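You operate a simulated robot arm through the tools that you are given. There is no shell and no other tool. Be economical: measure what you need, move in short steps, check, and stop when the job is done.

Carry out the task below with a simulated two-armed robot. There is one attempt and no reset: what you move stays moved.

## Task
Put two of the grey rubber pads from the top of the blue-marked table on the right half of the grey work bench. Take the ragged disc on the top of the blue-marked table and put it away on the steel tray by press four. Open the yellow-marked table drawer, take the blue rubber ring and leave it in the inside of the yellow-marked table drawer and shut the drawer again. Pick up the cup with the red rim with one hand, pass it to the other hand and put it on the shelf of the air board. Any order will do. Set down upright: cup with the red rim.
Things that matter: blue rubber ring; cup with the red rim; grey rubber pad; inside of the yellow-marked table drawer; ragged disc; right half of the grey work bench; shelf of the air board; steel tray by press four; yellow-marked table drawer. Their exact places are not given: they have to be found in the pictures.

The check looks at the end state, three seconds after you hand in, the way a careful person would. Anything else that was tipped, shoved, dropped, spilled or broken makes it a failure.

## Robot
Two 7-joint arms with two-finger parallel grippers on one trunk, on a base that drives. Base frame: it is fixed to the floor where the robot stands at the start and does not move with it; the origin is under the middle of the robot, x ahead of it, y to its left, z up; the surface under the hand at the start is at about z = 765. Units: mm, degrees, N and s.
The left shoulder is at the start at [70, 130, 1112], the right one opposite. With the tool pointing down near the work surface each hand reaches from about 180 to 500 mm from the robot's upright axis, wherever it stands, measured 20 degrees to its own side. Places, roughly: blue rubber ring (6x6x2 cm) [1500, -1200, 800]; cup with the red rim [-9750, 6250, 750]; grey rubber pad (5x5x2 cm) [500, -400, 800]; inside of the yellow-marked table drawer [3000, 200, 600]; ragged disc (5x5x2 cm) [1700, -1200, 800]; right half of the grey work bench [-1200, -1700, 800]; shelf of the air board (40x13 cm) [-8080, 6520, 800]; steel tray by press four [8100, 4200, 700]; yellow-marked table drawer [3000, 300, 600]. Payload 1.57 kg a hand.
The TCP of each hand is the grasp point between the finger pads, 30 mm short of the fingertips. In the tool frame z runs along the fingers and y along their closing line. Largest opening 80 mm; finger width 17, thickness 12; the body of the gripper, 40 by 82 mm, starts 80 mm behind the TCP.
Orientation is that of the tool frame in the base frame, as [roll, pitch, yaw] about the fixed x, y, z axes, in that order (R = Rz(yaw) Ry(pitch) Rx(roll)). With the fingers straight down and closing along the base's y, the tool's x points along the base's -x, its y along +y and its z along -z.

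## Interface
- The arms move only by the tool drive_tool. It takes "left_increments", "right_increments" or both (then of equal length, played together; a hand with none holds still); each is a list of rows, each an object (a shift or turn left out is 0, a gripper value left out holds the last) with "dp": the shift along the tool's x, y, z in mm, a list of three; "delta_rot": the turn, a rotation vector about the tool's x, y, z in degrees, a list of three. In form: [{"dp": [x, y, z], "delta_rot": [ax, ay, az]}, ...]. A call has 1 to 10 rows; each row is the pose to reach, as a shift and turn from the pose commanded when the call began, along the tool's axes at that moment. "left_jaw" and "right_jaw" are, for a hand that has rows, the finger opening in mm, from 0 to 80, set as the call begins (left out, the last holds). Each row takes 0.2 s and may step no farther than 50 mm and 8.6 degrees from the row before; otherwise, or with a gripper value out of range, the whole call is refused. A pose out of reach is approached as far as the arm can. The call stops where the force on the tool passes 40 N (or 10 N more than at its start, if that is more) or the arm is blocked; 0.2 s more then pass. The fingers move at their own pace (about 108 mm/s each) and stop on an object; they squeeze with about 25 N. The grip force told is the motor's: it shows also when the fingers shut on nothing. Time passes only in rows, and 0.2 s behind the last, so rows that repeat a pose let the fingers close. The reply holds the time, the measured pose of the TCP, the force on the tool along the base axes, the opening and the grip force, in the units named above and with some noise, with the torque about the TCP (base axes, N m) and any sound that the robot's microphone picked up.
- Cameras (640 x 400 px; columns grow to the right, rows downward): "scene" is now at [127, -7.1, 1321.4]; the picture's right is [-0.08, -1.00, 0.00], its down [-0.75, 0.06, -0.66] and it looks along [0.66, -0.05, -0.75] (base axes); focal length 263 px, centre (320, 200). "left" rides on the left gripper at [72, 7, -122] in its tool frame; the picture's right is [-0.09, 1.00, 0.00], its down [-0.84, -0.08, -0.54] and it looks along [-0.54, -0.05, 0.84] (tool axes); focal length 238 px, centre (320, 200). "right" rides on the right gripper at [72, -7, -122] in its tool frame; the picture's right is [0.09, 1.00, 0.00], its down [-0.84, 0.08, -0.54] and it looks along [-0.54, 0.05, 0.84] (tool axes); focal length 238 px, centre (320, 200).
- camera(camera): a new picture of that camera. No time passes.
- raise_lower(by): slides the trunk up (or, below 0, down) by that many mm; the arms and the scene camera ride with it, the base frame stays. It gives what a move gives, with no picture.
- base_move(legs): drives the robot by 1 to 6 legs, each [ahead, left, turn to the left] in mm, mm and degrees, along the robot's own axes; the way and the turn of a leg run together, so that a leg with both is an arc; at most 1500 mm and 180 degrees a leg. The arms and the cameras ride along, it lands a little off, and it stops where it bumps. It gives what a move gives.
- head_to(pan, tilt): turns the head with the scene camera to pan (to the left, within 86 degrees either way) and tilt (down, from -29 to 69), counted from straight ahead of the robot. It gives what a move gives.
- probe_pixels(camera, pixels): for up to 12 pixels [column, row] of the newest picture of that camera ("zoom" is the newest enlarged one), the place [x, y, z] in the base frame of the surface seen there, good to about 3 mm. No time passes.
- inspect(camera, box): a new picture of the part [left, top, right, bottom] of that camera's present view, enlarged. No time passes.
- finish_job(): hands the job in; it is judged then, once.

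Go step by step. Measure first, check grasps and placings, and put right what went wrong. The budget is 131 turns and 154 pictures, counting those below and the enlarged ones. Unless the task says otherwise, let go and move clear before handing in.

The tools are called as a command line: name --argument value ..., lists and objects as JSON in quotes. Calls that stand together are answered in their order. drive_tool: Moves the arms, as the interface text tells. Its arguments: {"type":"object","properties":{"left_increments":{"type":"array","items":{"type":"object","properties":{"dp":{"type":"array","items":{"type":"number"}},"delta_rot":{"type":"array","items":{"type":"number"}}}}},"left_jaw":{"type":"number"},"right_increments":{"type":"array","items":{"type":"object","properties":{"dp":{"type":"array","items":{"type":"number"}},"delta_rot":{"type":"array","items":{"type":"number"}}}}},"right_jaw":{"type":"number"}},"required":[]} The other tools are called the same way: raise_lower (by) slides the trunk up or down; base_move (legs) drives the base; head_to (pan, tilt) turns the head that bears the scene camera; camera (camera) takes a picture; probe_pixels (camera, pixels) gives the place of the surface under pixels of a picture; inspect (camera, box) takes an enlarged picture of a part of a camera's view; finish_job () hands the job in.

At the start:

```text
t: 0.0
left_tool_pos: [438.6, 119.1, 1044.4]
left_ee_rot: [179.9, 0.0, 179.9]
left_ft_force: [0.8, 0.6, -0.6]
left_ft_torque: [-0.01, 0.0, -0.01]
left_width: 80.1
left_grip_force: 0.0
right_tool_pos: [380.9, -257.1, 1010.4]
right_ee_rot: [-180.0, 0.0, 180.0]
right_ft_force: [-0.9, 0.4, 0.3]
right_ft_torque: [0.02, 0.05, 0.01]
right_width: 80.2
right_grip_force: 0.1
trunk travel left (down, up): [-750.0, 190.0]
robot x, y, heading: [2.7, -1.2, -0.0]
head pan, tilt: [-4.7, 48.6]
```

scene: 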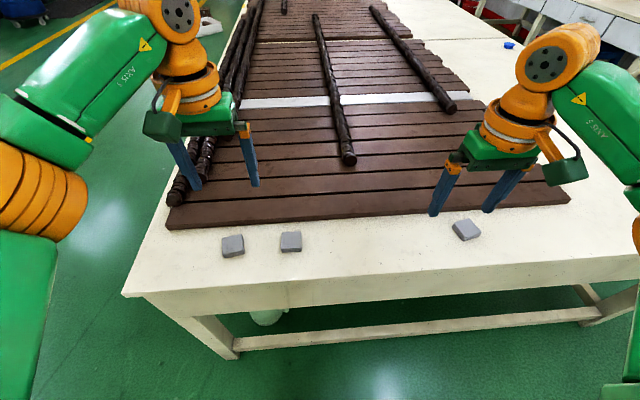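
right: 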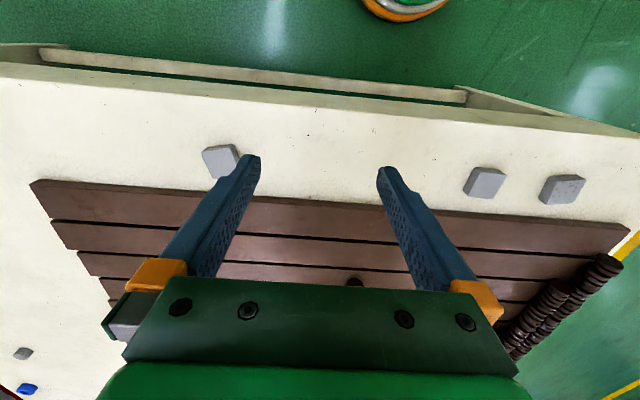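
left: 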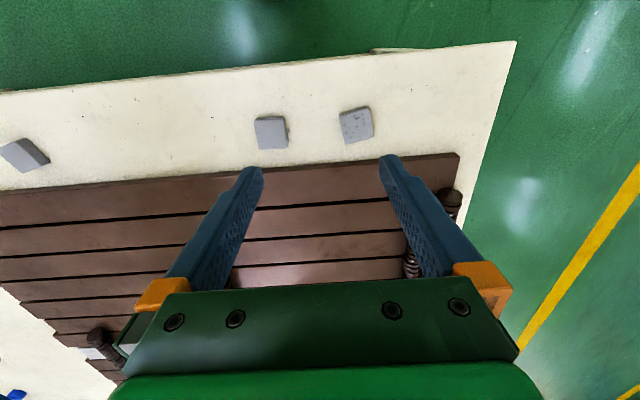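

Three grey pads lie near the table's front edge, at scene pixels (233,245), (291,241) and (466,229). I'll measure them and look closer.

probe_pixels --camera "scene" --pixels '[[233, 243], [291, 240], [466, 228], [130, 290], [500, 260], [509, 45], [340, 250]]'

inspect --camera "scene" --box '[200, 200, 520, 300]'

head_to --pan -40 --tilt 25

camera --camera "scene"

```text
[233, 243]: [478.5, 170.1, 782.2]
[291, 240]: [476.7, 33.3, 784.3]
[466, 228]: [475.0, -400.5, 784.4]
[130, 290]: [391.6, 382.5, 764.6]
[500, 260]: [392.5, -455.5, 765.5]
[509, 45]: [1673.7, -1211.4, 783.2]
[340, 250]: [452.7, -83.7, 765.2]
```

```text
2.00 times, centred on (360, 250) of scene
```

zoom: 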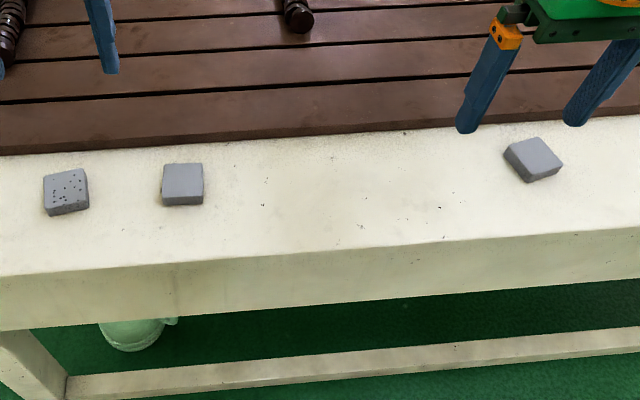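

```text
t: 1.0
left_tool_pos: [437.8, 117.7, 1045.6]
left_ee_rot: [180.0, 0.0, -180.0]
left_ft_force: [0.2, -1.0, -0.3]
left_ft_torque: [0.03, -0.01, 0.02]
left_width: 79.9
left_grip_force: 0.0
right_tool_pos: [380.9, -256.4, 1010.9]
right_ee_rot: [-180.0, 0.1, 180.0]
right_ft_force: [-0.5, -0.1, 0.1]
right_ft_torque: [-0.02, 0.01, 0.0]
right_width: 79.9
right_grip_force: 0.1
trunk travel left (down, up): [-750.0, 190.0]
robot x, y, heading: [-1.2, -1.5, 0.0]
head pan, tilt: [-40.0, 25.0]
```

```text
149 pictures are left
```

scene: 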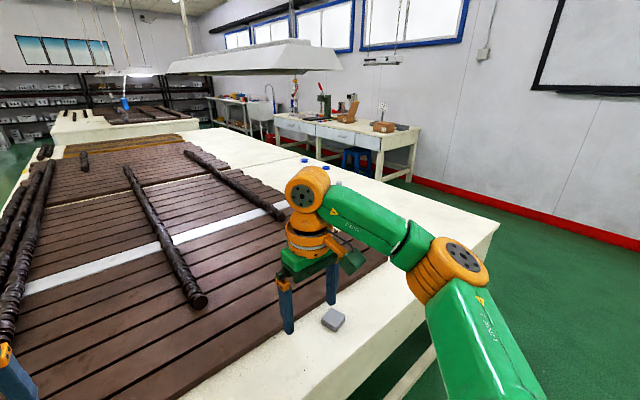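

The two smooth pads are at (477,33) and (475,-400); the speckled one at (478,170) looks like a different thing. I'll shift the base right and a bit ahead so that each hand has one smooth pad.

base_move --legs '[[70, -185, 0]]'

camera --camera "left"

camera --camera "right"

inspect --camera "scene" --box '[200, 60, 440, 210]'

```text
t: 2.6
left_tool_pos: [507.2, -61.8, 1046.0]
left_ee_rot: [-179.8, 0.0, -179.9]
left_ft_force: [0.4, 0.0, -0.6]
left_ft_torque: [-0.01, -0.03, 0.03]
left_width: 80.2
left_grip_force: 0.1
right_tool_pos: [449.6, -437.3, 1011.7]
right_ee_rot: [-179.9, 0.0, 180.0]
right_ft_force: [-0.1, -0.5, 0.6]
right_ft_torque: [-0.07, 0.02, -0.03]
right_width: 80.1
right_grip_force: 0.1
trunk travel left (down, up): [-750.0, 190.0]
robot x, y, heading: [70.0, -181.8, 0.0]
head pan, tilt: [-40.0, 25.0]
```

```text
148 pictures are left
```

left: 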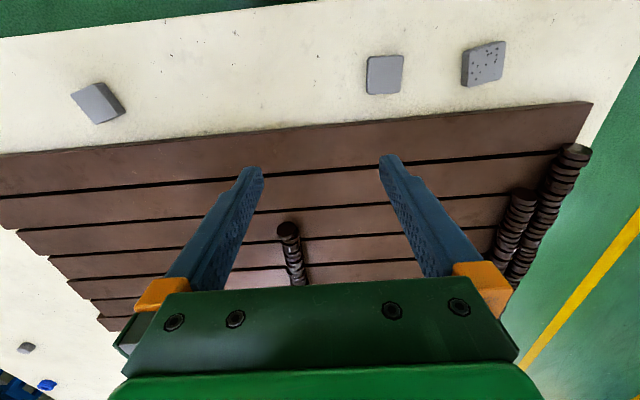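

```text
147 pictures are left
```

right: 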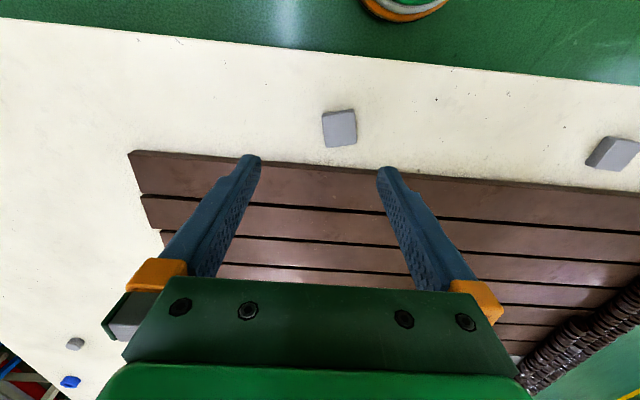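

```text
2.67 times, centred on (320, 135) of scene
```

zoom: 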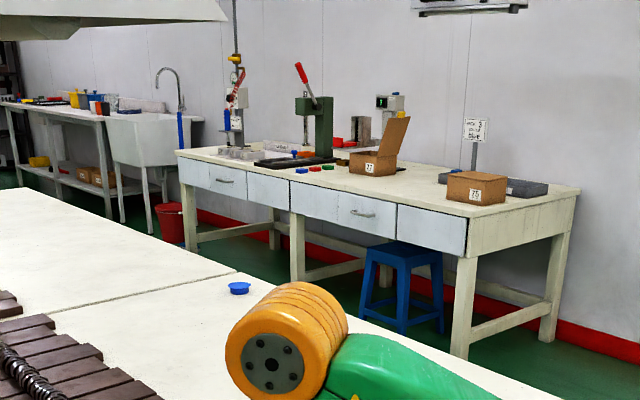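

The right camera shows its pad at (339,128) and the left camera its pad at (384,75). I'll probe their top corners to get the orientation.

probe_pixels --camera "right" --pixels '[[326, 116], [349, 112], [353, 141], [331, 144], [340, 128]]'

probe_pixels --camera "left" --pixels '[[371, 61], [399, 59], [397, 89], [371, 91], [384, 75], [27, 348], [47, 384]]'

```text
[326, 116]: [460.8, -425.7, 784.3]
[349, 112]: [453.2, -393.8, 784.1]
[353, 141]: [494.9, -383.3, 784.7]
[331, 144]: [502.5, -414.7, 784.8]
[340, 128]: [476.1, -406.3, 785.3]
```

```text
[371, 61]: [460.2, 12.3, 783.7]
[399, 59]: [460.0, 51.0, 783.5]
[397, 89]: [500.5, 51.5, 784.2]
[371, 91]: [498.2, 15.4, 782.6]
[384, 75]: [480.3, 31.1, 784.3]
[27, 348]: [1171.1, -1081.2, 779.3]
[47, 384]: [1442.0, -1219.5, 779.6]
```

Right pad centre is (478,-404) turned about +14°, left pad centre (480,32) nearly square. I'll move both hands to a hover above them.

drive_tool --left_increments '[{"dp": [5.5, 18.9, 37]}, {"dp": [11, 37.7, 74]}, {"dp": [16.5, 56.6, 112]}, {"dp": [22, 75.4, 149]}, {"dp": [27.5, 94.3, 186]}, {"dp": [27.5, 94.3, 186]}]' --right_increments '[{"dp": [-5.7, 6.6, 30], "delta_rot": [0, 0, -4]}, {"dp": [-11.3, 13.2, 60], "delta_rot": [0, 0, -8]}, {"dp": [-17, 19.8, 90], "delta_rot": [0, 0, -12]}, {"dp": [-22.6, 26.4, 120], "delta_rot": [0, 0, -14]}, {"dp": [-28.3, 33, 150], "delta_rot": [0, 0, -14]}, {"dp": [-28.3, 33, 150], "delta_rot": [0, 0, -14]}]' --left_jaw 80 --right_jaw 80

camera --camera "left"

camera --camera "right"

```text
t: 4.0
left_tool_pos: [480.3, 28.0, 860.7]
left_ee_rot: [-180.0, 0.0, -179.9]
left_ft_force: [0.7, -0.1, -0.9]
left_ft_torque: [0.03, -0.03, -0.01]
left_width: 79.8
left_grip_force: 0.2
right_tool_pos: [477.9, -408.2, 862.4]
right_ee_rot: [-180.0, 0.0, -166.0]
right_ft_force: [0.0, 0.1, -0.5]
right_ft_torque: [0.02, -0.02, -0.01]
right_width: 80.2
right_grip_force: 0.0
trunk travel left (down, up): [-750.0, 190.0]
robot x, y, heading: [66.5, -180.7, 0.1]
head pan, tilt: [-40.0, 25.0]
```

```text
145 pictures are left
```

left: 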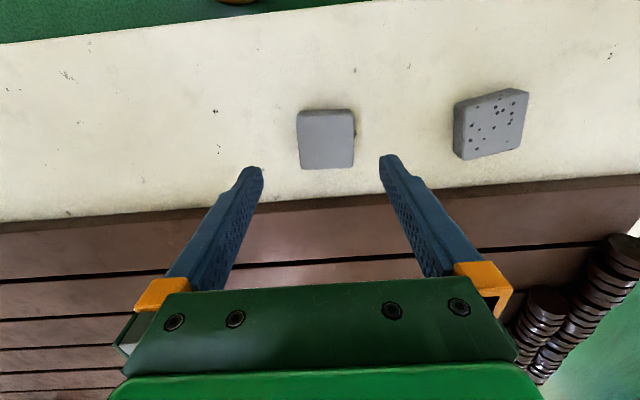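

```text
144 pictures are left
```

right: 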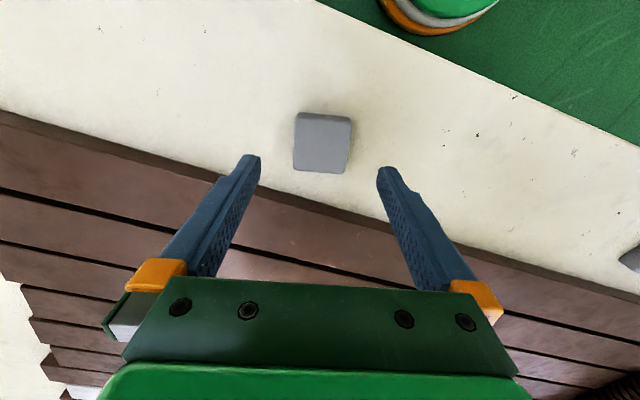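

Both pads sit between the fingers. I'll descend, then close.

drive_tool --left_increments '[{"dp": [0, 4, 25]}, {"dp": [0, 4, 50]}, {"dp": [0, 4, 63]}, {"dp": [0, 4, 63]}]' --right_increments '[{"dp": [0, 3, 25]}, {"dp": [0, 3, 50]}, {"dp": [0, 3, 64.5]}, {"dp": [0, 3, 64.5]}]'

drive_tool --left_increments '[{}, {}, {}]' --right_increments '[{}, {}, {}]' --left_jaw 20 --right_jaw 20

drive_tool --left_increments '[{"dp": [0, 0, -40]}, {"dp": [0, 0, -80]}, {"dp": [0, 0, -120]}, {"dp": [0, 0, -150]}]' --right_increments '[{"dp": [0, 0, -40]}, {"dp": [0, 0, -80]}, {"dp": [0, 0, -120]}, {"dp": [0, 0, -150]}]'

camera --camera "left"

camera --camera "right"

```text
t: 5.0
left_tool_pos: [478.8, 35.1, 796.2]
left_ee_rot: [-180.0, 0.0, 179.9]
left_ft_force: [0.2, 0.1, -0.7]
left_ft_torque: [0.0, 0.0, 0.02]
left_width: 80.3
left_grip_force: 0.0
right_tool_pos: [476.7, -402.5, 794.5]
right_ee_rot: [180.0, 0.0, -166.0]
right_ft_force: [0.2, 0.5, -0.2]
right_ft_torque: [0.05, -0.02, -0.02]
right_width: 80.0
right_grip_force: 0.2
trunk travel left (down, up): [-750.0, 190.0]
robot x, y, heading: [72.4, -181.6, -0.1]
head pan, tilt: [-40.0, 25.0]
```

```text
t: 5.8
left_tool_pos: [480.6, 35.5, 796.5]
left_ee_rot: [-179.9, 0.0, 179.9]
left_ft_force: [0.4, 0.9, 0.1]
left_ft_torque: [-0.01, 0.01, 0.02]
left_width: 47.8
left_grip_force: 24.8
right_tool_pos: [477.1, -401.9, 796.7]
right_ee_rot: [-179.9, 0.0, -166.0]
right_ft_force: [-0.6, -0.6, -0.6]
right_ft_torque: [0.01, -0.02, 0.01]
right_width: 47.5
right_grip_force: 25.6
trunk travel left (down, up): [-750.0, 190.0]
robot x, y, heading: [70.0, -183.1, 0.3]
head pan, tilt: [-40.0, 25.0]
```

```text
t: 6.8
left_tool_pos: [477.9, 35.6, 945.7]
left_ee_rot: [-180.0, 0.0, -179.9]
left_ft_force: [0.4, 0.3, 0.0]
left_ft_torque: [-0.01, -0.03, -0.01]
left_width: 47.9
left_grip_force: 25.1
right_tool_pos: [478.4, -404.2, 947.8]
right_ee_rot: [179.9, 0.0, -166.0]
right_ft_force: [-0.2, -0.3, -1.0]
right_ft_torque: [-0.01, 0.0, -0.01]
right_width: 47.5
right_grip_force: 25.6
trunk travel left (down, up): [-750.0, 190.0]
robot x, y, heading: [67.4, -180.4, 0.2]
head pan, tilt: [-40.0, 25.0]
```

```text
143 pictures are left
```

left: 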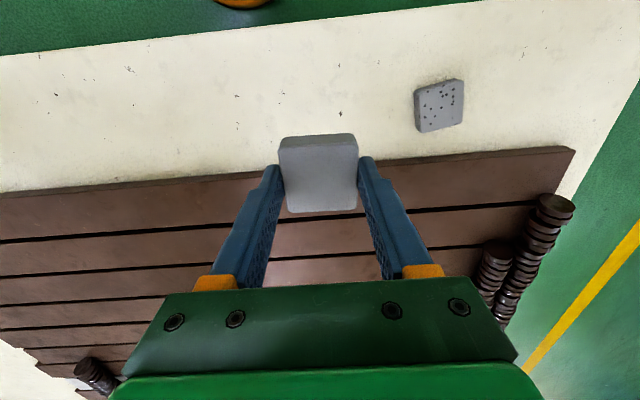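

```text
142 pictures are left
```

right: 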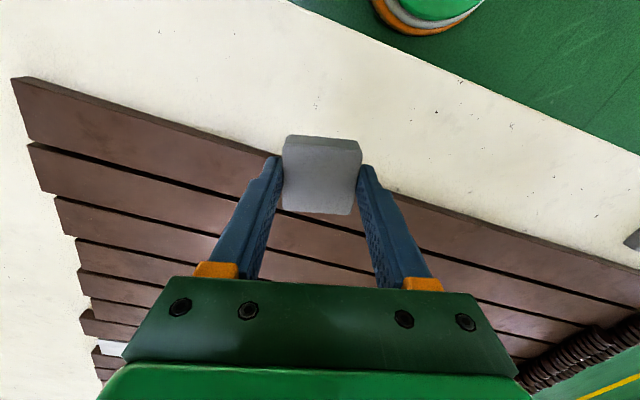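

Both pads are held (47.8 and 47.5 mm). I'll back away from the table, turn right toward the bench and look.

base_move --legs '[[-500, 0, 0], [0, 0, -110]]'

head_to --pan 0 --tilt 25

camera --camera "scene"

```text
t: 14.4
left_tool_pos: [-375.2, -640.3, 944.4]
left_ee_rot: [-180.0, 0.1, 70.3]
left_ft_force: [0.4, -0.1, -0.2]
left_ft_torque: [0.0, -0.02, 0.02]
left_width: 47.4
left_grip_force: 25.0
right_tool_pos: [-787.3, -491.9, 946.4]
right_ee_rot: [179.9, 0.0, 84.3]
right_ft_force: [0.3, -0.3, -0.5]
right_ft_torque: [0.0, 0.03, 0.0]
right_width: 47.3
right_grip_force: 25.2
trunk travel left (down, up): [-750.0, 190.0]
robot x, y, heading: [-441.6, -180.4, -109.8]
head pan, tilt: [-40.0, 25.0]
```

```text
t: 15.4
left_tool_pos: [-374.7, -640.3, 945.1]
left_ee_rot: [-179.9, 0.0, 70.3]
left_ft_force: [-0.2, 0.4, -0.3]
left_ft_torque: [-0.01, 0.02, 0.0]
left_width: 47.4
left_grip_force: 25.2
right_tool_pos: [-786.9, -491.1, 946.4]
right_ee_rot: [180.0, 0.0, 84.4]
right_ft_force: [0.2, -0.4, -1.2]
right_ft_torque: [-0.04, 0.0, -0.01]
right_width: 47.7
right_grip_force: 25.1
trunk travel left (down, up): [-750.0, 190.0]
robot x, y, heading: [-441.7, -180.8, -109.6]
head pan, tilt: [0.0, 25.0]
```

```text
141 pictures are left
```

scene: 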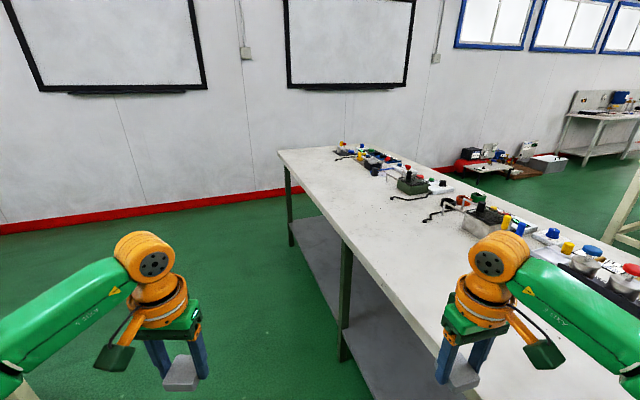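

The grey bench runs from (280,155) at the far end toward the right foreground. I'll probe its edges to find its right half.

probe_pixels --camera "scene" --pixels '[[281, 152], [345, 148], [330, 210], [380, 270], [440, 340], [420, 220], [500, 330], [480, 200], [570, 350], [400, 180], [345, 175], [635, 235]]'

head_to --pan -45 --tilt 25

camera --camera "scene"

```text
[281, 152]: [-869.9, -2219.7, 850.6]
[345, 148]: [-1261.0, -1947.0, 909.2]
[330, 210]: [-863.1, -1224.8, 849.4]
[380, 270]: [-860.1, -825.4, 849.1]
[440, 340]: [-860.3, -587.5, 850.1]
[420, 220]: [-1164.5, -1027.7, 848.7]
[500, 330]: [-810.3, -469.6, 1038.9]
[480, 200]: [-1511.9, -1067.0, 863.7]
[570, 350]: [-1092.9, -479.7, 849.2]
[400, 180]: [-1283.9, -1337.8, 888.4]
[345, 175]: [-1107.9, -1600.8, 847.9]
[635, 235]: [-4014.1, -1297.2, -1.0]
```

```text
t: 16.6
left_tool_pos: [-375.0, -638.8, 946.1]
left_ee_rot: [180.0, 0.0, 70.4]
left_ft_force: [0.0, -0.5, -0.7]
left_ft_torque: [0.03, -0.01, 0.0]
left_width: 47.6
left_grip_force: 25.0
right_tool_pos: [-787.6, -491.8, 945.9]
right_ee_rot: [179.9, 0.1, 84.3]
right_ft_force: [-0.9, -0.8, -0.4]
right_ft_torque: [-0.04, -0.02, 0.01]
right_width: 47.5
right_grip_force: 25.2
trunk travel left (down, up): [-750.0, 190.0]
robot x, y, heading: [-444.0, -181.8, -109.8]
head pan, tilt: [-45.0, 25.0]
```

```text
140 pictures are left
```

scene: 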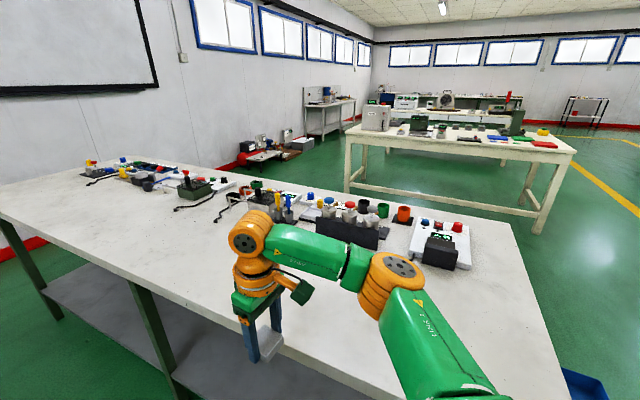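

The hint (y≈-1700) points at the wall end of this bench. I'll probe the near end to find the midline.

probe_pixels --camera "scene" --pixels '[[508, 222], [560, 370], [530, 290], [5, 180], [160, 160], [470, 260], [100, 230], [60, 200], [150, 280], [240, 180], [570, 150], [350, 135]]'

inspect --camera "scene" --box '[0, 120, 320, 320]'

inspect --camera "scene" --box '[220, 80, 620, 330]'

```text
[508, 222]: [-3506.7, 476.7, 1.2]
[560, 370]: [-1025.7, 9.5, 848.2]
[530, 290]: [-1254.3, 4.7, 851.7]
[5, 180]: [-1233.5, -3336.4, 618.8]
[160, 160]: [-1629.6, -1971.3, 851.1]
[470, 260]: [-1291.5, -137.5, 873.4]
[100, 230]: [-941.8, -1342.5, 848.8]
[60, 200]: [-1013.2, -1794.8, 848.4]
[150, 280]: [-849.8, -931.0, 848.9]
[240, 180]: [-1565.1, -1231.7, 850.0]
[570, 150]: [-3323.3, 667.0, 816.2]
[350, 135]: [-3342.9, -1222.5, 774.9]
```

```text
2.00 times, centred on (160, 220) of scene
```

zoom: 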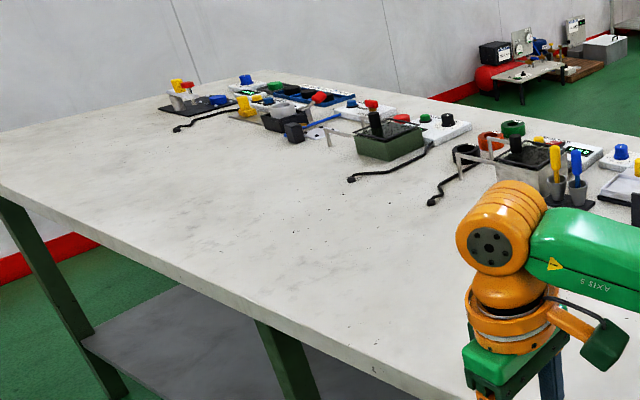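

```text
1.60 times, centred on (420, 205) of scene
```

zoom: 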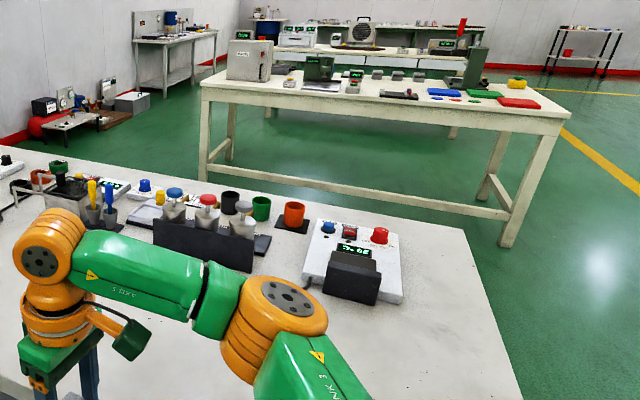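

The bench spans y from about -2220 to +20 with z=849, so its wall half is y < -1100. I'll drive to stand in front of y≈-1650, facing it.

base_move --legs '[[1384, 489, 0], [0, 0, -70.2], [90, 0, 0]]'

head_to --pan 0 --tilt 45

camera --camera "scene"

```text
t: 27.6
left_tool_pos: [-913.7, -1874.7, 945.4]
left_ee_rot: [179.9, 0.1, 1.1]
left_ft_force: [-0.6, 0.4, -0.8]
left_ft_torque: [-0.03, 0.03, 0.03]
left_width: 47.6
left_grip_force: 24.9
right_tool_pos: [-920.1, -1433.6, 947.2]
right_ee_rot: [179.9, 0.1, 15.0]
right_ft_force: [0.6, 0.1, -0.5]
right_ft_torque: [-0.02, 0.01, -0.04]
right_width: 47.5
right_grip_force: 24.9
trunk travel left (down, up): [-750.0, 190.0]
robot x, y, heading: [-510.3, -1649.0, -179.2]
head pan, tilt: [-45.0, 25.0]
```

```text
t: 28.8
left_tool_pos: [-915.5, -1874.3, 945.8]
left_ee_rot: [180.0, 0.0, 1.1]
left_ft_force: [-0.2, -0.4, -0.8]
left_ft_torque: [-0.01, 0.04, -0.02]
left_width: 47.6
left_grip_force: 25.2
right_tool_pos: [-922.1, -1435.1, 945.1]
right_ee_rot: [180.0, -0.1, 15.0]
right_ft_force: [-0.6, 0.1, -1.2]
right_ft_torque: [-0.03, 0.03, 0.02]
right_width: 47.6
right_grip_force: 24.9
trunk travel left (down, up): [-750.0, 190.0]
robot x, y, heading: [-507.8, -1649.6, -179.0]
head pan, tilt: [0.0, 45.0]
```

```text
137 pictures are left
```

scene: 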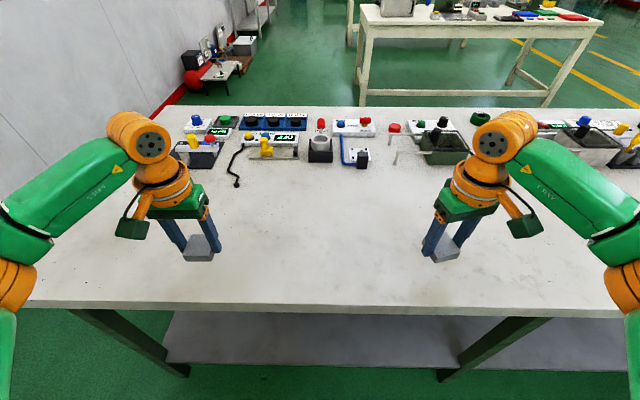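

The bench front is clear. I'll lower both pads onto it, reaching 35 mm further in.

drive_tool --left_increments '[{"dp": [-35, 0, 20]}, {"dp": [-35, 0, 50]}, {"dp": [-35, 0, 63]}, {"dp": [-35, 0, 63]}]' --right_increments '[{"dp": [-35, 0, 20]}, {"dp": [-35, 0, 50]}, {"dp": [-35, 0, 63]}, {"dp": [-35, 0, 63]}]'

```text
t: 29.8
left_tool_pos: [-949.8, -1874.5, 882.4]
left_ee_rot: [-180.0, -0.1, 1.1]
left_ft_force: [-0.3, 0.8, -1.4]
left_ft_torque: [0.0, -0.03, 0.0]
left_width: 47.6
left_grip_force: 25.1
right_tool_pos: [-954.6, -1443.9, 881.8]
right_ee_rot: [179.9, -0.1, 15.0]
right_ft_force: [0.4, -0.1, -1.4]
right_ft_torque: [0.03, 0.01, -0.01]
right_width: 47.6
right_grip_force: 25.3
trunk travel left (down, up): [-750.0, 190.0]
robot x, y, heading: [-510.3, -1648.6, -179.0]
head pan, tilt: [0.0, 45.0]
```

About 1–2 mm above contact; I'll go down 1.5 mm more, open and lift.

drive_tool --left_increments '[{"dp": [0, 0, 1.5]}, {"dp": [0, 0, 1.5]}]' --right_increments '[{"dp": [0, 0, 1.5]}, {"dp": [0, 0, 1.5]}]'

drive_tool --left_increments '[{}, {}, {}]' --right_increments '[{}, {}, {}]' --left_jaw 80 --right_jaw 80

drive_tool --left_increments '[{"dp": [0, 0, -40]}, {"dp": [0, 0, -80]}, {"dp": [0, 0, -120]}, {"dp": [0, 0, -150]}]' --right_increments '[{"dp": [0, 0, -40]}, {"dp": [0, 0, -80]}, {"dp": [0, 0, -120]}, {"dp": [0, 0, -150]}]'

camera --camera "scene"

```text
t: 30.4
left_tool_pos: [-948.9, -1873.9, 881.2]
left_ee_rot: [180.0, 0.1, 1.1]
left_ft_force: [-0.6, -1.0, 2.7]
left_ft_torque: [-0.04, -0.01, 0.03]
left_width: 47.6
left_grip_force: 25.5
right_tool_pos: [-955.8, -1444.5, 881.2]
right_ee_rot: [-179.9, 0.0, 15.0]
right_ft_force: [-0.2, -0.6, -0.1]
right_ft_torque: [-0.04, -0.03, 0.02]
right_width: 47.5
right_grip_force: 25.2
trunk travel left (down, up): [-750.0, 190.0]
robot x, y, heading: [-505.6, -1648.7, -178.8]
head pan, tilt: [0.0, 45.0]
```

```text
t: 31.2
left_tool_pos: [-949.8, -1874.2, 880.5]
left_ee_rot: [-180.0, -0.1, 1.1]
left_ft_force: [0.9, -0.6, -0.3]
left_ft_torque: [-0.02, -0.02, -0.03]
left_width: 80.3
left_grip_force: 0.0
right_tool_pos: [-955.2, -1443.3, 880.8]
right_ee_rot: [-180.0, 0.2, 15.0]
right_ft_force: [-0.3, 0.2, -0.1]
right_ft_torque: [-0.04, -0.01, 0.01]
right_width: 80.0
right_grip_force: 0.1
trunk travel left (down, up): [-750.0, 190.0]
robot x, y, heading: [-507.2, -1649.8, -179.3]
head pan, tilt: [0.0, 45.0]
```

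```text
t: 32.2
left_tool_pos: [-950.4, -1874.1, 1031.7]
left_ee_rot: [179.9, 0.0, 1.1]
left_ft_force: [0.1, -0.2, -0.5]
left_ft_torque: [-0.03, 0.03, -0.02]
left_width: 79.9
left_grip_force: 0.0
right_tool_pos: [-955.3, -1442.8, 1031.9]
right_ee_rot: [-180.0, 0.0, 14.9]
right_ft_force: [-0.2, -0.4, -0.4]
right_ft_torque: [-0.02, 0.06, -0.01]
right_width: 80.3
right_grip_force: 0.0
trunk travel left (down, up): [-750.0, 190.0]
robot x, y, heading: [-509.8, -1646.4, -179.1]
head pan, tilt: [0.0, 45.0]
```

```text
136 pictures are left
```

scene: 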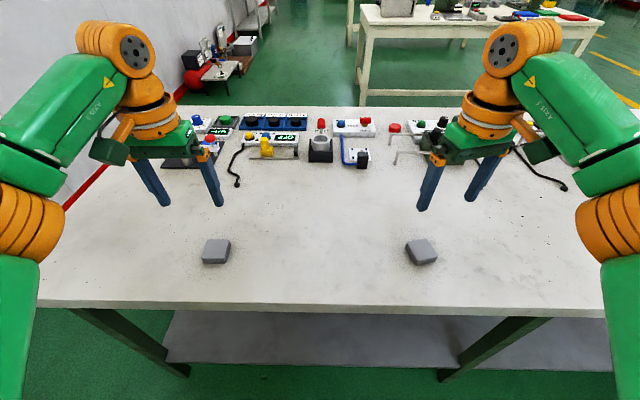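

Both pads sit on the bench. Now I'll back off, turn to face +x and look at the right side of the blue table.

base_move --legs '[[-250, 0, 0], [0, 0, 179]]'

head_to --pan 25 --tilt 20

camera --camera "scene"

```text
t: 41.2
left_tool_pos: [198.7, -1449.8, 1029.5]
left_ee_rot: [179.9, 0.1, 177.0]
left_ft_force: [0.1, -0.5, 0.0]
left_ft_torque: [-0.04, -0.02, -0.03]
left_width: 79.9
left_grip_force: 0.0
right_tool_pos: [174.1, -1882.3, 1032.2]
right_ee_rot: [179.9, -0.1, -169.2]
right_ft_force: [-0.2, -0.4, -0.1]
right_ft_torque: [0.01, 0.0, 0.01]
right_width: 80.1
right_grip_force: 0.0
trunk travel left (down, up): [-750.0, 190.0]
robot x, y, heading: [-255.9, -1643.9, -2.9]
head pan, tilt: [0.0, 45.0]
```

```text
t: 42.1
left_tool_pos: [198.5, -1449.9, 1030.5]
left_ee_rot: [-179.9, 0.1, 177.0]
left_ft_force: [-0.4, -0.4, -0.6]
left_ft_torque: [-0.01, 0.0, -0.01]
left_width: 79.9
left_grip_force: 0.1
right_tool_pos: [174.2, -1882.1, 1031.9]
right_ee_rot: [180.0, 0.0, -169.1]
right_ft_force: [0.2, 0.0, 0.4]
right_ft_torque: [0.01, 0.0, 0.05]
right_width: 80.2
right_grip_force: 0.0
trunk travel left (down, up): [-750.0, 190.0]
robot x, y, heading: [-261.0, -1646.6, -3.3]
head pan, tilt: [25.0, 20.0]
```

```text
135 pictures are left
```

scene: 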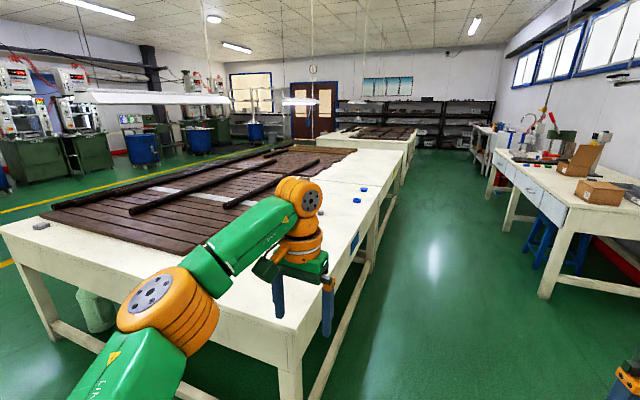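

The blue items on the table are at (357,200) and (364,187), and a second table stands beyond at (375,132). I'll probe edges and enlarge.

probe_pixels --camera "scene" --pixels '[[357, 200], [364, 187], [395, 172], [355, 243], [350, 170], [400, 142], [372, 232], [285, 345], [500, 165], [573, 203], [540, 240], [330, 139]]'

inspect --camera "scene" --box '[300, 110, 460, 260]'

inspect --camera "scene" --box '[0, 40, 240, 190]'

```text
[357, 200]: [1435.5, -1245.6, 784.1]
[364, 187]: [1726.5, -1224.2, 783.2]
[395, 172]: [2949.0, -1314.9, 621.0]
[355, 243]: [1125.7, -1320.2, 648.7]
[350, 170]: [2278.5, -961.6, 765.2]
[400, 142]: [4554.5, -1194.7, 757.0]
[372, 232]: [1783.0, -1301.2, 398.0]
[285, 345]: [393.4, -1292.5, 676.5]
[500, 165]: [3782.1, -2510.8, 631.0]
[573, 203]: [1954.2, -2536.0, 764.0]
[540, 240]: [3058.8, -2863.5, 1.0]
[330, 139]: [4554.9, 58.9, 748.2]
```

```text
2.67 times, centred on (380, 185) of scene
```

zoom: 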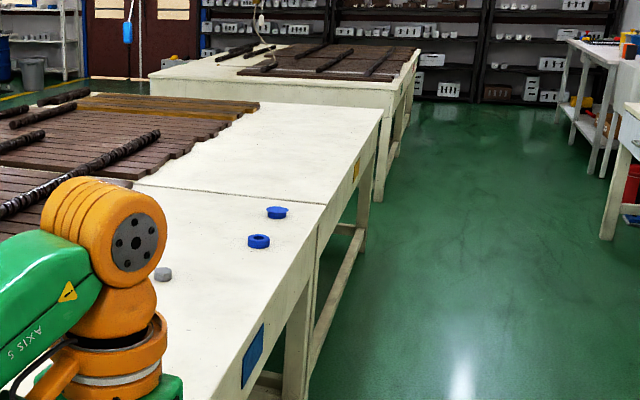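

```text
2.67 times, centred on (120, 115) of scene
```

zoom: 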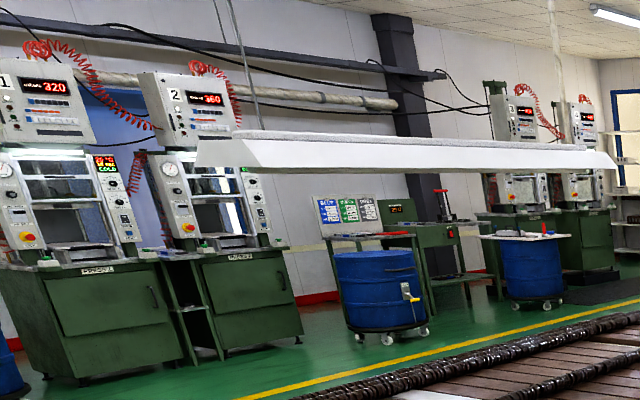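

The ring at (1435,-1245) clearly has a hole, and another blue item sits at (1726,-1224). I'll drive alongside and face the table there for a close look.

base_move --legs '[[0, 0, 3.2], [1400, 0, 0], [440, 0, 0], [0, 0, 90]]'

head_to --pan 0 --tilt 45

camera --camera "scene"

inspect --camera "scene" --box '[160, 140, 480, 340]'

```text
t: 55.5
left_tool_pos: [1383.3, -1206.1, 1030.0]
left_ee_rot: [179.9, 0.0, -91.6]
left_ft_force: [0.1, 0.0, 0.7]
left_ft_torque: [0.01, 0.01, 0.02]
left_width: 80.1
left_grip_force: 0.1
right_tool_pos: [1815.1, -1221.1, 1032.7]
right_ee_rot: [180.0, 0.0, -77.7]
right_ft_force: [-0.2, -0.3, 0.1]
right_ft_torque: [-0.02, 0.02, -0.02]
right_width: 80.0
right_grip_force: 0.0
trunk travel left (down, up): [-750.0, 190.0]
robot x, y, heading: [1589.2, -1656.6, 88.3]
head pan, tilt: [25.0, 20.0]
```

```text
t: 56.4
left_tool_pos: [1382.8, -1205.5, 1030.0]
left_ee_rot: [-180.0, 0.0, -91.6]
left_ft_force: [0.5, -0.5, -0.6]
left_ft_torque: [-0.02, -0.01, 0.0]
left_width: 79.9
left_grip_force: 0.0
right_tool_pos: [1814.2, -1221.2, 1030.6]
right_ee_rot: [180.0, 0.0, -77.6]
right_ft_force: [-0.1, 0.3, -0.2]
right_ft_torque: [-0.02, -0.01, 0.03]
right_width: 80.1
right_grip_force: 0.0
trunk travel left (down, up): [-750.0, 190.0]
robot x, y, heading: [1590.6, -1658.3, 88.4]
head pan, tilt: [0.0, 45.0]
```

```text
132 pictures are left
```

scene: 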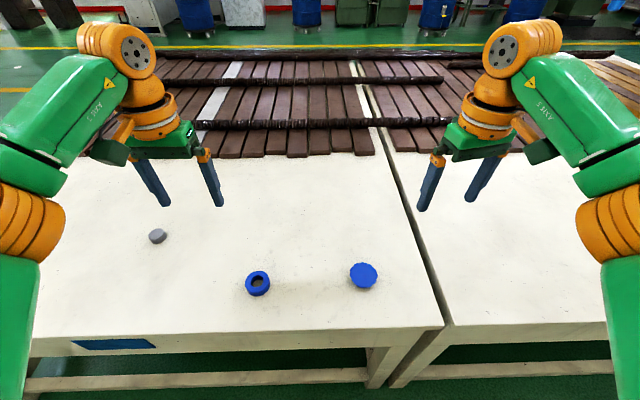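

```text
2.00 times, centred on (320, 240) of scene
```

zoom: 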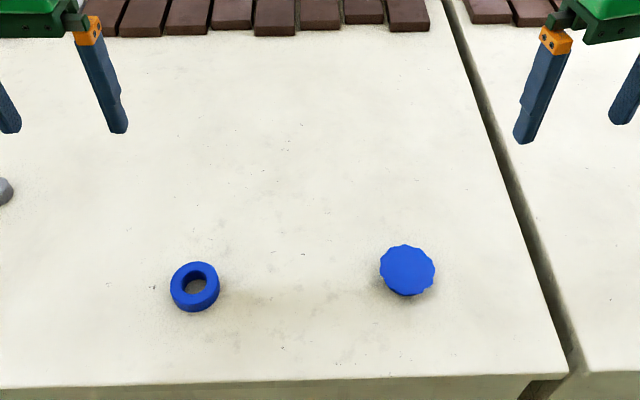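

The blue disc at (364,275) has a ragged rim. I'll check the grey one at (157,236) too, and probe the rims.

inspect --camera "scene" --box '[125, 215, 189, 255]'

probe_pixels --camera "scene" --pixels '[[248, 281], [268, 281], [258, 273], [257, 293], [351, 274], [377, 274], [364, 264], [364, 285], [364, 274], [258, 289], [157, 235]]'

```text
10.00 times, centred on (157, 235) of scene
```

zoom: 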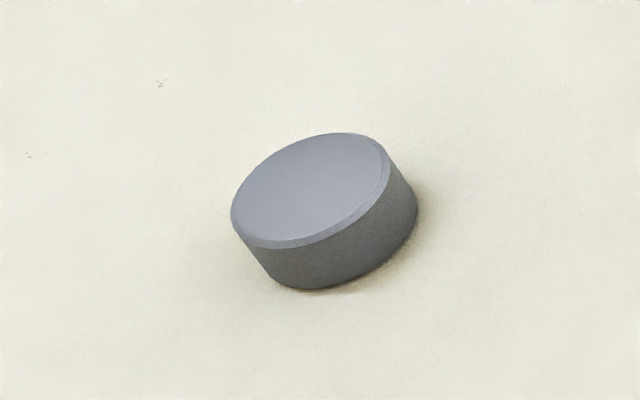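

```text
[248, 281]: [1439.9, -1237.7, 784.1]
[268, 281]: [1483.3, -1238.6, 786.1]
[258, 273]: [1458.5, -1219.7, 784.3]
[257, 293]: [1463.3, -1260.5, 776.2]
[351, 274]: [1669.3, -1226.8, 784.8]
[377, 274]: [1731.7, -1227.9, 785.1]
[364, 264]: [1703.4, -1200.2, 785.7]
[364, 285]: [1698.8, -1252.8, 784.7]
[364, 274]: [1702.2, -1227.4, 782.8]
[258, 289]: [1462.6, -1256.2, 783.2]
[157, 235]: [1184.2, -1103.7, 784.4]
```

The grey one is a smooth-sided disc, so the blue ragged one at (1701,-1227) is the target; the ring is at (1461,-1239). Left hand takes the ring and the right hand the disc; hover first.

drive_tool --left_increments '[{"dp": [6.3, -15.9, 34]}, {"dp": [12.5, -31.8, 68]}, {"dp": [18.8, -47.8, 102]}, {"dp": [25, -63.7, 136]}, {"dp": [31.3, -79.6, 170]}, {"dp": [31.3, -79.6, 170]}]' --right_increments '[{"dp": [-3.7, 22.4, 34]}, {"dp": [-7.4, 44.7, 68]}, {"dp": [-11.2, 67, 102]}, {"dp": [-14.9, 89.4, 136]}, {"dp": [-18.6, 111.8, 171]}, {"dp": [-18.6, 111.8, 171]}]'

camera --camera "left"

camera --camera "right"

```text
t: 57.8
left_tool_pos: [1461.9, -1239.5, 860.1]
left_ee_rot: [180.0, 0.1, -91.6]
left_ft_force: [-0.2, -0.2, -0.3]
left_ft_torque: [0.03, -0.04, 0.01]
left_width: 79.9
left_grip_force: 0.1
right_tool_pos: [1701.1, -1225.2, 861.1]
right_ee_rot: [180.0, 0.1, -77.7]
right_ft_force: [-0.2, -0.3, -0.2]
right_ft_torque: [0.01, 0.0, 0.0]
right_width: 80.1
right_grip_force: 0.1
trunk travel left (down, up): [-750.0, 190.0]
robot x, y, heading: [1589.0, -1659.9, 88.4]
head pan, tilt: [0.0, 45.0]
```

```text
129 pictures are left
```

left: 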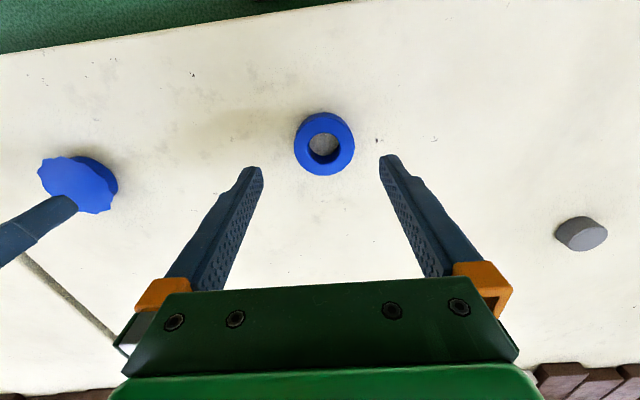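

```text
128 pictures are left
```

right: 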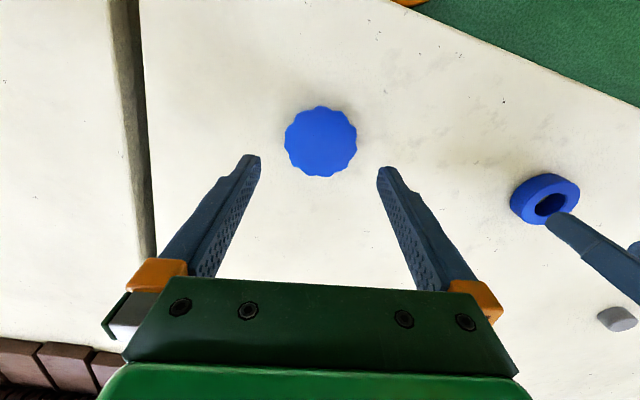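

Both are centred between the fingers. Descend, close and lift.

drive_tool --left_increments '[{"dp": [0, 0, 25]}, {"dp": [0, 0, 50]}, {"dp": [0, 0, 63]}, {"dp": [0, 0, 63]}]' --right_increments '[{"dp": [0, 0, 25]}, {"dp": [0, 0, 50]}, {"dp": [0, 0, 63]}, {"dp": [0, 0, 63]}]'

drive_tool --left_increments '[{}, {}, {}]' --right_increments '[{}, {}, {}]' --left_jaw 20 --right_jaw 20

drive_tool --left_increments '[{"dp": [0, 0, -40]}, {"dp": [0, 0, -80]}, {"dp": [0, 0, -120]}, {"dp": [0, 0, -150]}]' --right_increments '[{"dp": [0, 0, -40]}, {"dp": [0, 0, -80]}, {"dp": [0, 0, -120]}, {"dp": [0, 0, -150]}]'

camera --camera "left"

camera --camera "right"

```text
t: 58.8
left_tool_pos: [1461.7, -1238.5, 797.3]
left_ee_rot: [-179.9, 0.0, -91.6]
left_ft_force: [0.2, 0.8, 0.4]
left_ft_torque: [0.0, -0.02, 0.01]
left_width: 79.7
left_grip_force: 0.0
right_tool_pos: [1700.7, -1225.8, 795.5]
right_ee_rot: [180.0, 0.0, -77.6]
right_ft_force: [-0.8, -0.6, 0.7]
right_ft_torque: [0.0, -0.03, 0.0]
right_width: 80.1
right_grip_force: 0.1
trunk travel left (down, up): [-750.0, 190.0]
robot x, y, heading: [1588.5, -1656.8, 88.5]
head pan, tilt: [0.0, 45.0]
```

```text
t: 59.6
left_tool_pos: [1460.7, -1239.0, 797.4]
left_ee_rot: [-180.0, 0.0, -91.6]
left_ft_force: [-0.8, 0.5, -0.1]
left_ft_torque: [0.02, -0.01, 0.02]
left_width: 52.2
left_grip_force: 24.7
right_tool_pos: [1700.4, -1225.2, 798.1]
right_ee_rot: [180.0, -0.1, -77.7]
right_ft_force: [-0.7, -0.5, -0.1]
right_ft_torque: [0.0, 0.01, 0.0]
right_width: 47.4
right_grip_force: 24.7
trunk travel left (down, up): [-750.0, 190.0]
robot x, y, heading: [1584.9, -1659.0, 88.6]
head pan, tilt: [0.0, 45.0]
```

```text
t: 60.6
left_tool_pos: [1462.1, -1241.6, 948.0]
left_ee_rot: [-179.9, 0.0, -91.5]
left_ft_force: [-1.0, -0.1, -1.1]
left_ft_torque: [0.02, 0.0, 0.02]
left_width: 52.1
left_grip_force: 24.8
right_tool_pos: [1698.9, -1227.1, 947.2]
right_ee_rot: [180.0, 0.0, -77.7]
right_ft_force: [-0.2, -0.2, -0.1]
right_ft_torque: [-0.02, -0.04, 0.01]
right_width: 47.2
right_grip_force: 24.9
trunk travel left (down, up): [-750.0, 190.0]
robot x, y, heading: [1589.6, -1657.7, 88.3]
head pan, tilt: [0.0, 45.0]
```

```text
127 pictures are left
```

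left: 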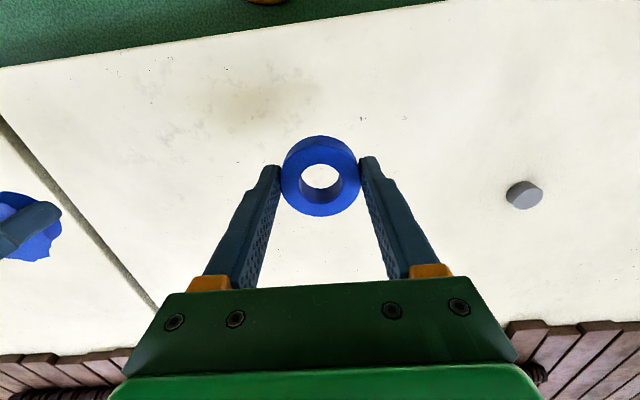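

```text
126 pictures are left
```

right: 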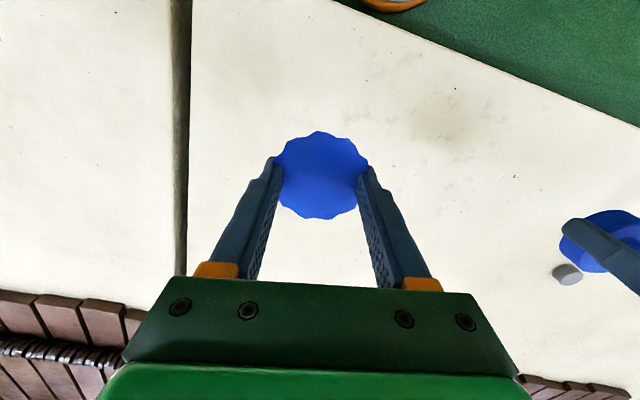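

Both are held (ring 52 mm, disc 47 mm). I'll back off, face +x, and look for a way around to the other side.

base_move --legs '[[-200, 0, 0], [0, 0, -88.4]]'

head_to --pan 15 --tilt 15

camera --camera "scene"

```text
t: 66.0
left_tool_pos: [1996.1, -1711.9, 946.4]
left_ee_rot: [-179.9, 0.1, -179.0]
left_ft_force: [-0.2, 0.0, -0.6]
left_ft_torque: [0.0, -0.02, 0.03]
left_width: 52.2
left_grip_force: 25.7
right_tool_pos: [2020.6, -1951.0, 946.9]
right_ee_rot: [180.0, -0.1, -164.9]
right_ft_force: [-0.6, 0.0, -0.8]
right_ft_torque: [-0.01, 0.0, -0.01]
right_width: 46.9
right_grip_force: 25.0
trunk travel left (down, up): [-750.0, 190.0]
robot x, y, heading: [1578.1, -1856.7, 0.9]
head pan, tilt: [0.0, 45.0]
```

```text
t: 66.9
left_tool_pos: [1994.9, -1712.5, 946.9]
left_ee_rot: [180.0, 0.0, -178.9]
left_ft_force: [0.3, 0.1, -0.5]
left_ft_torque: [0.01, 0.02, 0.03]
left_width: 51.9
left_grip_force: 25.4
right_tool_pos: [2020.4, -1949.9, 946.8]
right_ee_rot: [-179.9, 0.0, -165.0]
right_ft_force: [-0.8, 0.0, 0.1]
right_ft_torque: [-0.01, 0.0, 0.0]
right_width: 47.2
right_grip_force: 25.1
trunk travel left (down, up): [-750.0, 190.0]
robot x, y, heading: [1578.2, -1860.4, 0.9]
head pan, tilt: [15.0, 15.0]
```

```text
125 pictures are left
```

scene: 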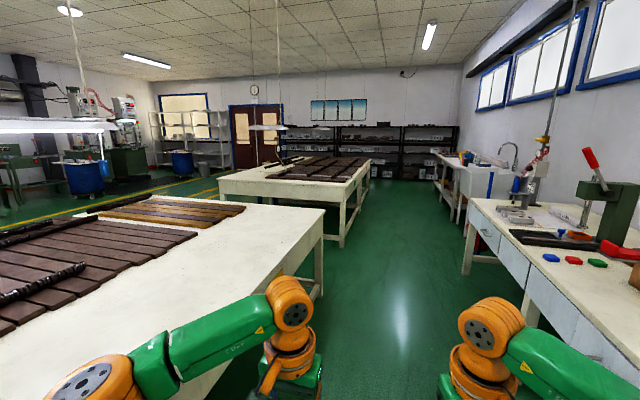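

probe_pixels --camera "scene" --pixels '[[322, 209], [342, 242], [316, 284], [342, 184], [220, 180], [370, 160], [215, 210], [182, 165], [120, 160], [360, 300], [340, 215]]'

inspect --camera "scene" --box '[0, 70, 240, 220]'

```text
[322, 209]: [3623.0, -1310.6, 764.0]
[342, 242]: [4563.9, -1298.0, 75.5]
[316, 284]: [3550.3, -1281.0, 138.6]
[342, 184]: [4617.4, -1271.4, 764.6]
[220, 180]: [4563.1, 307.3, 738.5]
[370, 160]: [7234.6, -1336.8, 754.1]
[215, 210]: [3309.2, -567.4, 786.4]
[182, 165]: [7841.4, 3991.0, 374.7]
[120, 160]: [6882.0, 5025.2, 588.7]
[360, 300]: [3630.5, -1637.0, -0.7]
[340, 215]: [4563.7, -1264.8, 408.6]
```

```text
2.67 times, centred on (120, 145) of scene
```

zoom: 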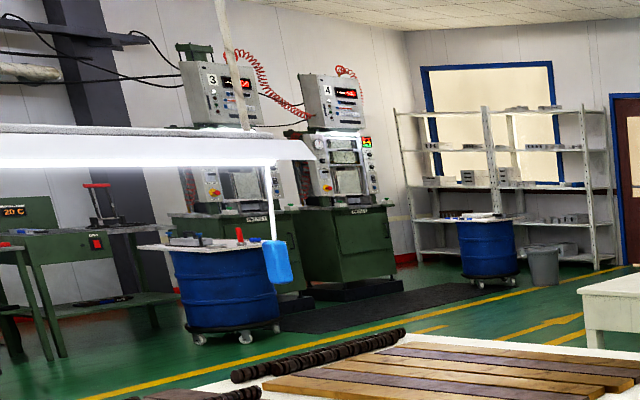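

There's a 940 mm gap between the yellow table's end (x=3623) and the third table (x=4563). I'll drive to its mouth, turn left and check the pose.

base_move --legs '[[0, 0, -0.9], [1400, 0, 0], [1115, 0, 0], [0, 0, 90]]'

head_to --pan 0 --tilt 30

camera --camera "scene"

```text
t: 83.2
left_tool_pos: [3922.3, -1452.1, 946.8]
left_ee_rot: [-180.0, 0.0, -90.0]
left_ft_force: [0.1, 0.5, -0.8]
left_ft_torque: [0.01, 0.02, -0.03]
left_width: 51.9
left_grip_force: 24.7
right_tool_pos: [4161.2, -1431.4, 946.4]
right_ee_rot: [180.0, 0.0, -76.1]
right_ft_force: [0.9, -0.2, 0.1]
right_ft_torque: [0.01, -0.01, -0.01]
right_width: 47.3
right_grip_force: 25.4
trunk travel left (down, up): [-750.0, 190.0]
robot x, y, heading: [4061.7, -1865.4, 89.9]
head pan, tilt: [15.0, 15.0]
```

```text
t: 84.0
left_tool_pos: [3922.6, -1452.1, 947.4]
left_ee_rot: [-179.8, 0.0, -90.0]
left_ft_force: [0.1, 0.1, -0.1]
left_ft_torque: [0.0, -0.04, 0.0]
left_width: 51.9
left_grip_force: 25.2
right_tool_pos: [4160.0, -1431.6, 948.2]
right_ee_rot: [-180.0, 0.0, -76.1]
right_ft_force: [0.2, 0.4, -1.6]
right_ft_torque: [-0.01, 0.04, 0.01]
right_width: 47.6
right_grip_force: 24.8
trunk travel left (down, up): [-750.0, 190.0]
robot x, y, heading: [4063.9, -1862.5, 90.0]
head pan, tilt: [0.0, 30.0]
```

```text
123 pictures are left
```

scene: 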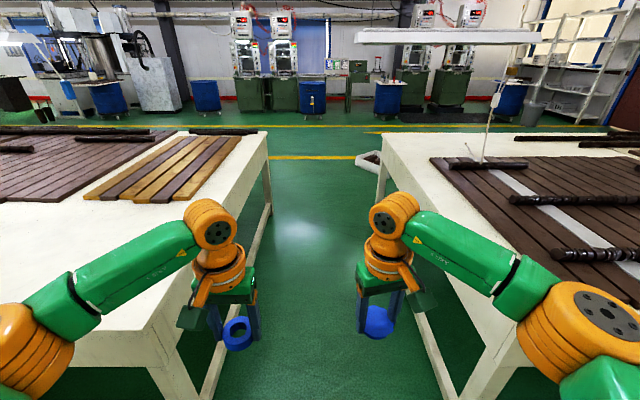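

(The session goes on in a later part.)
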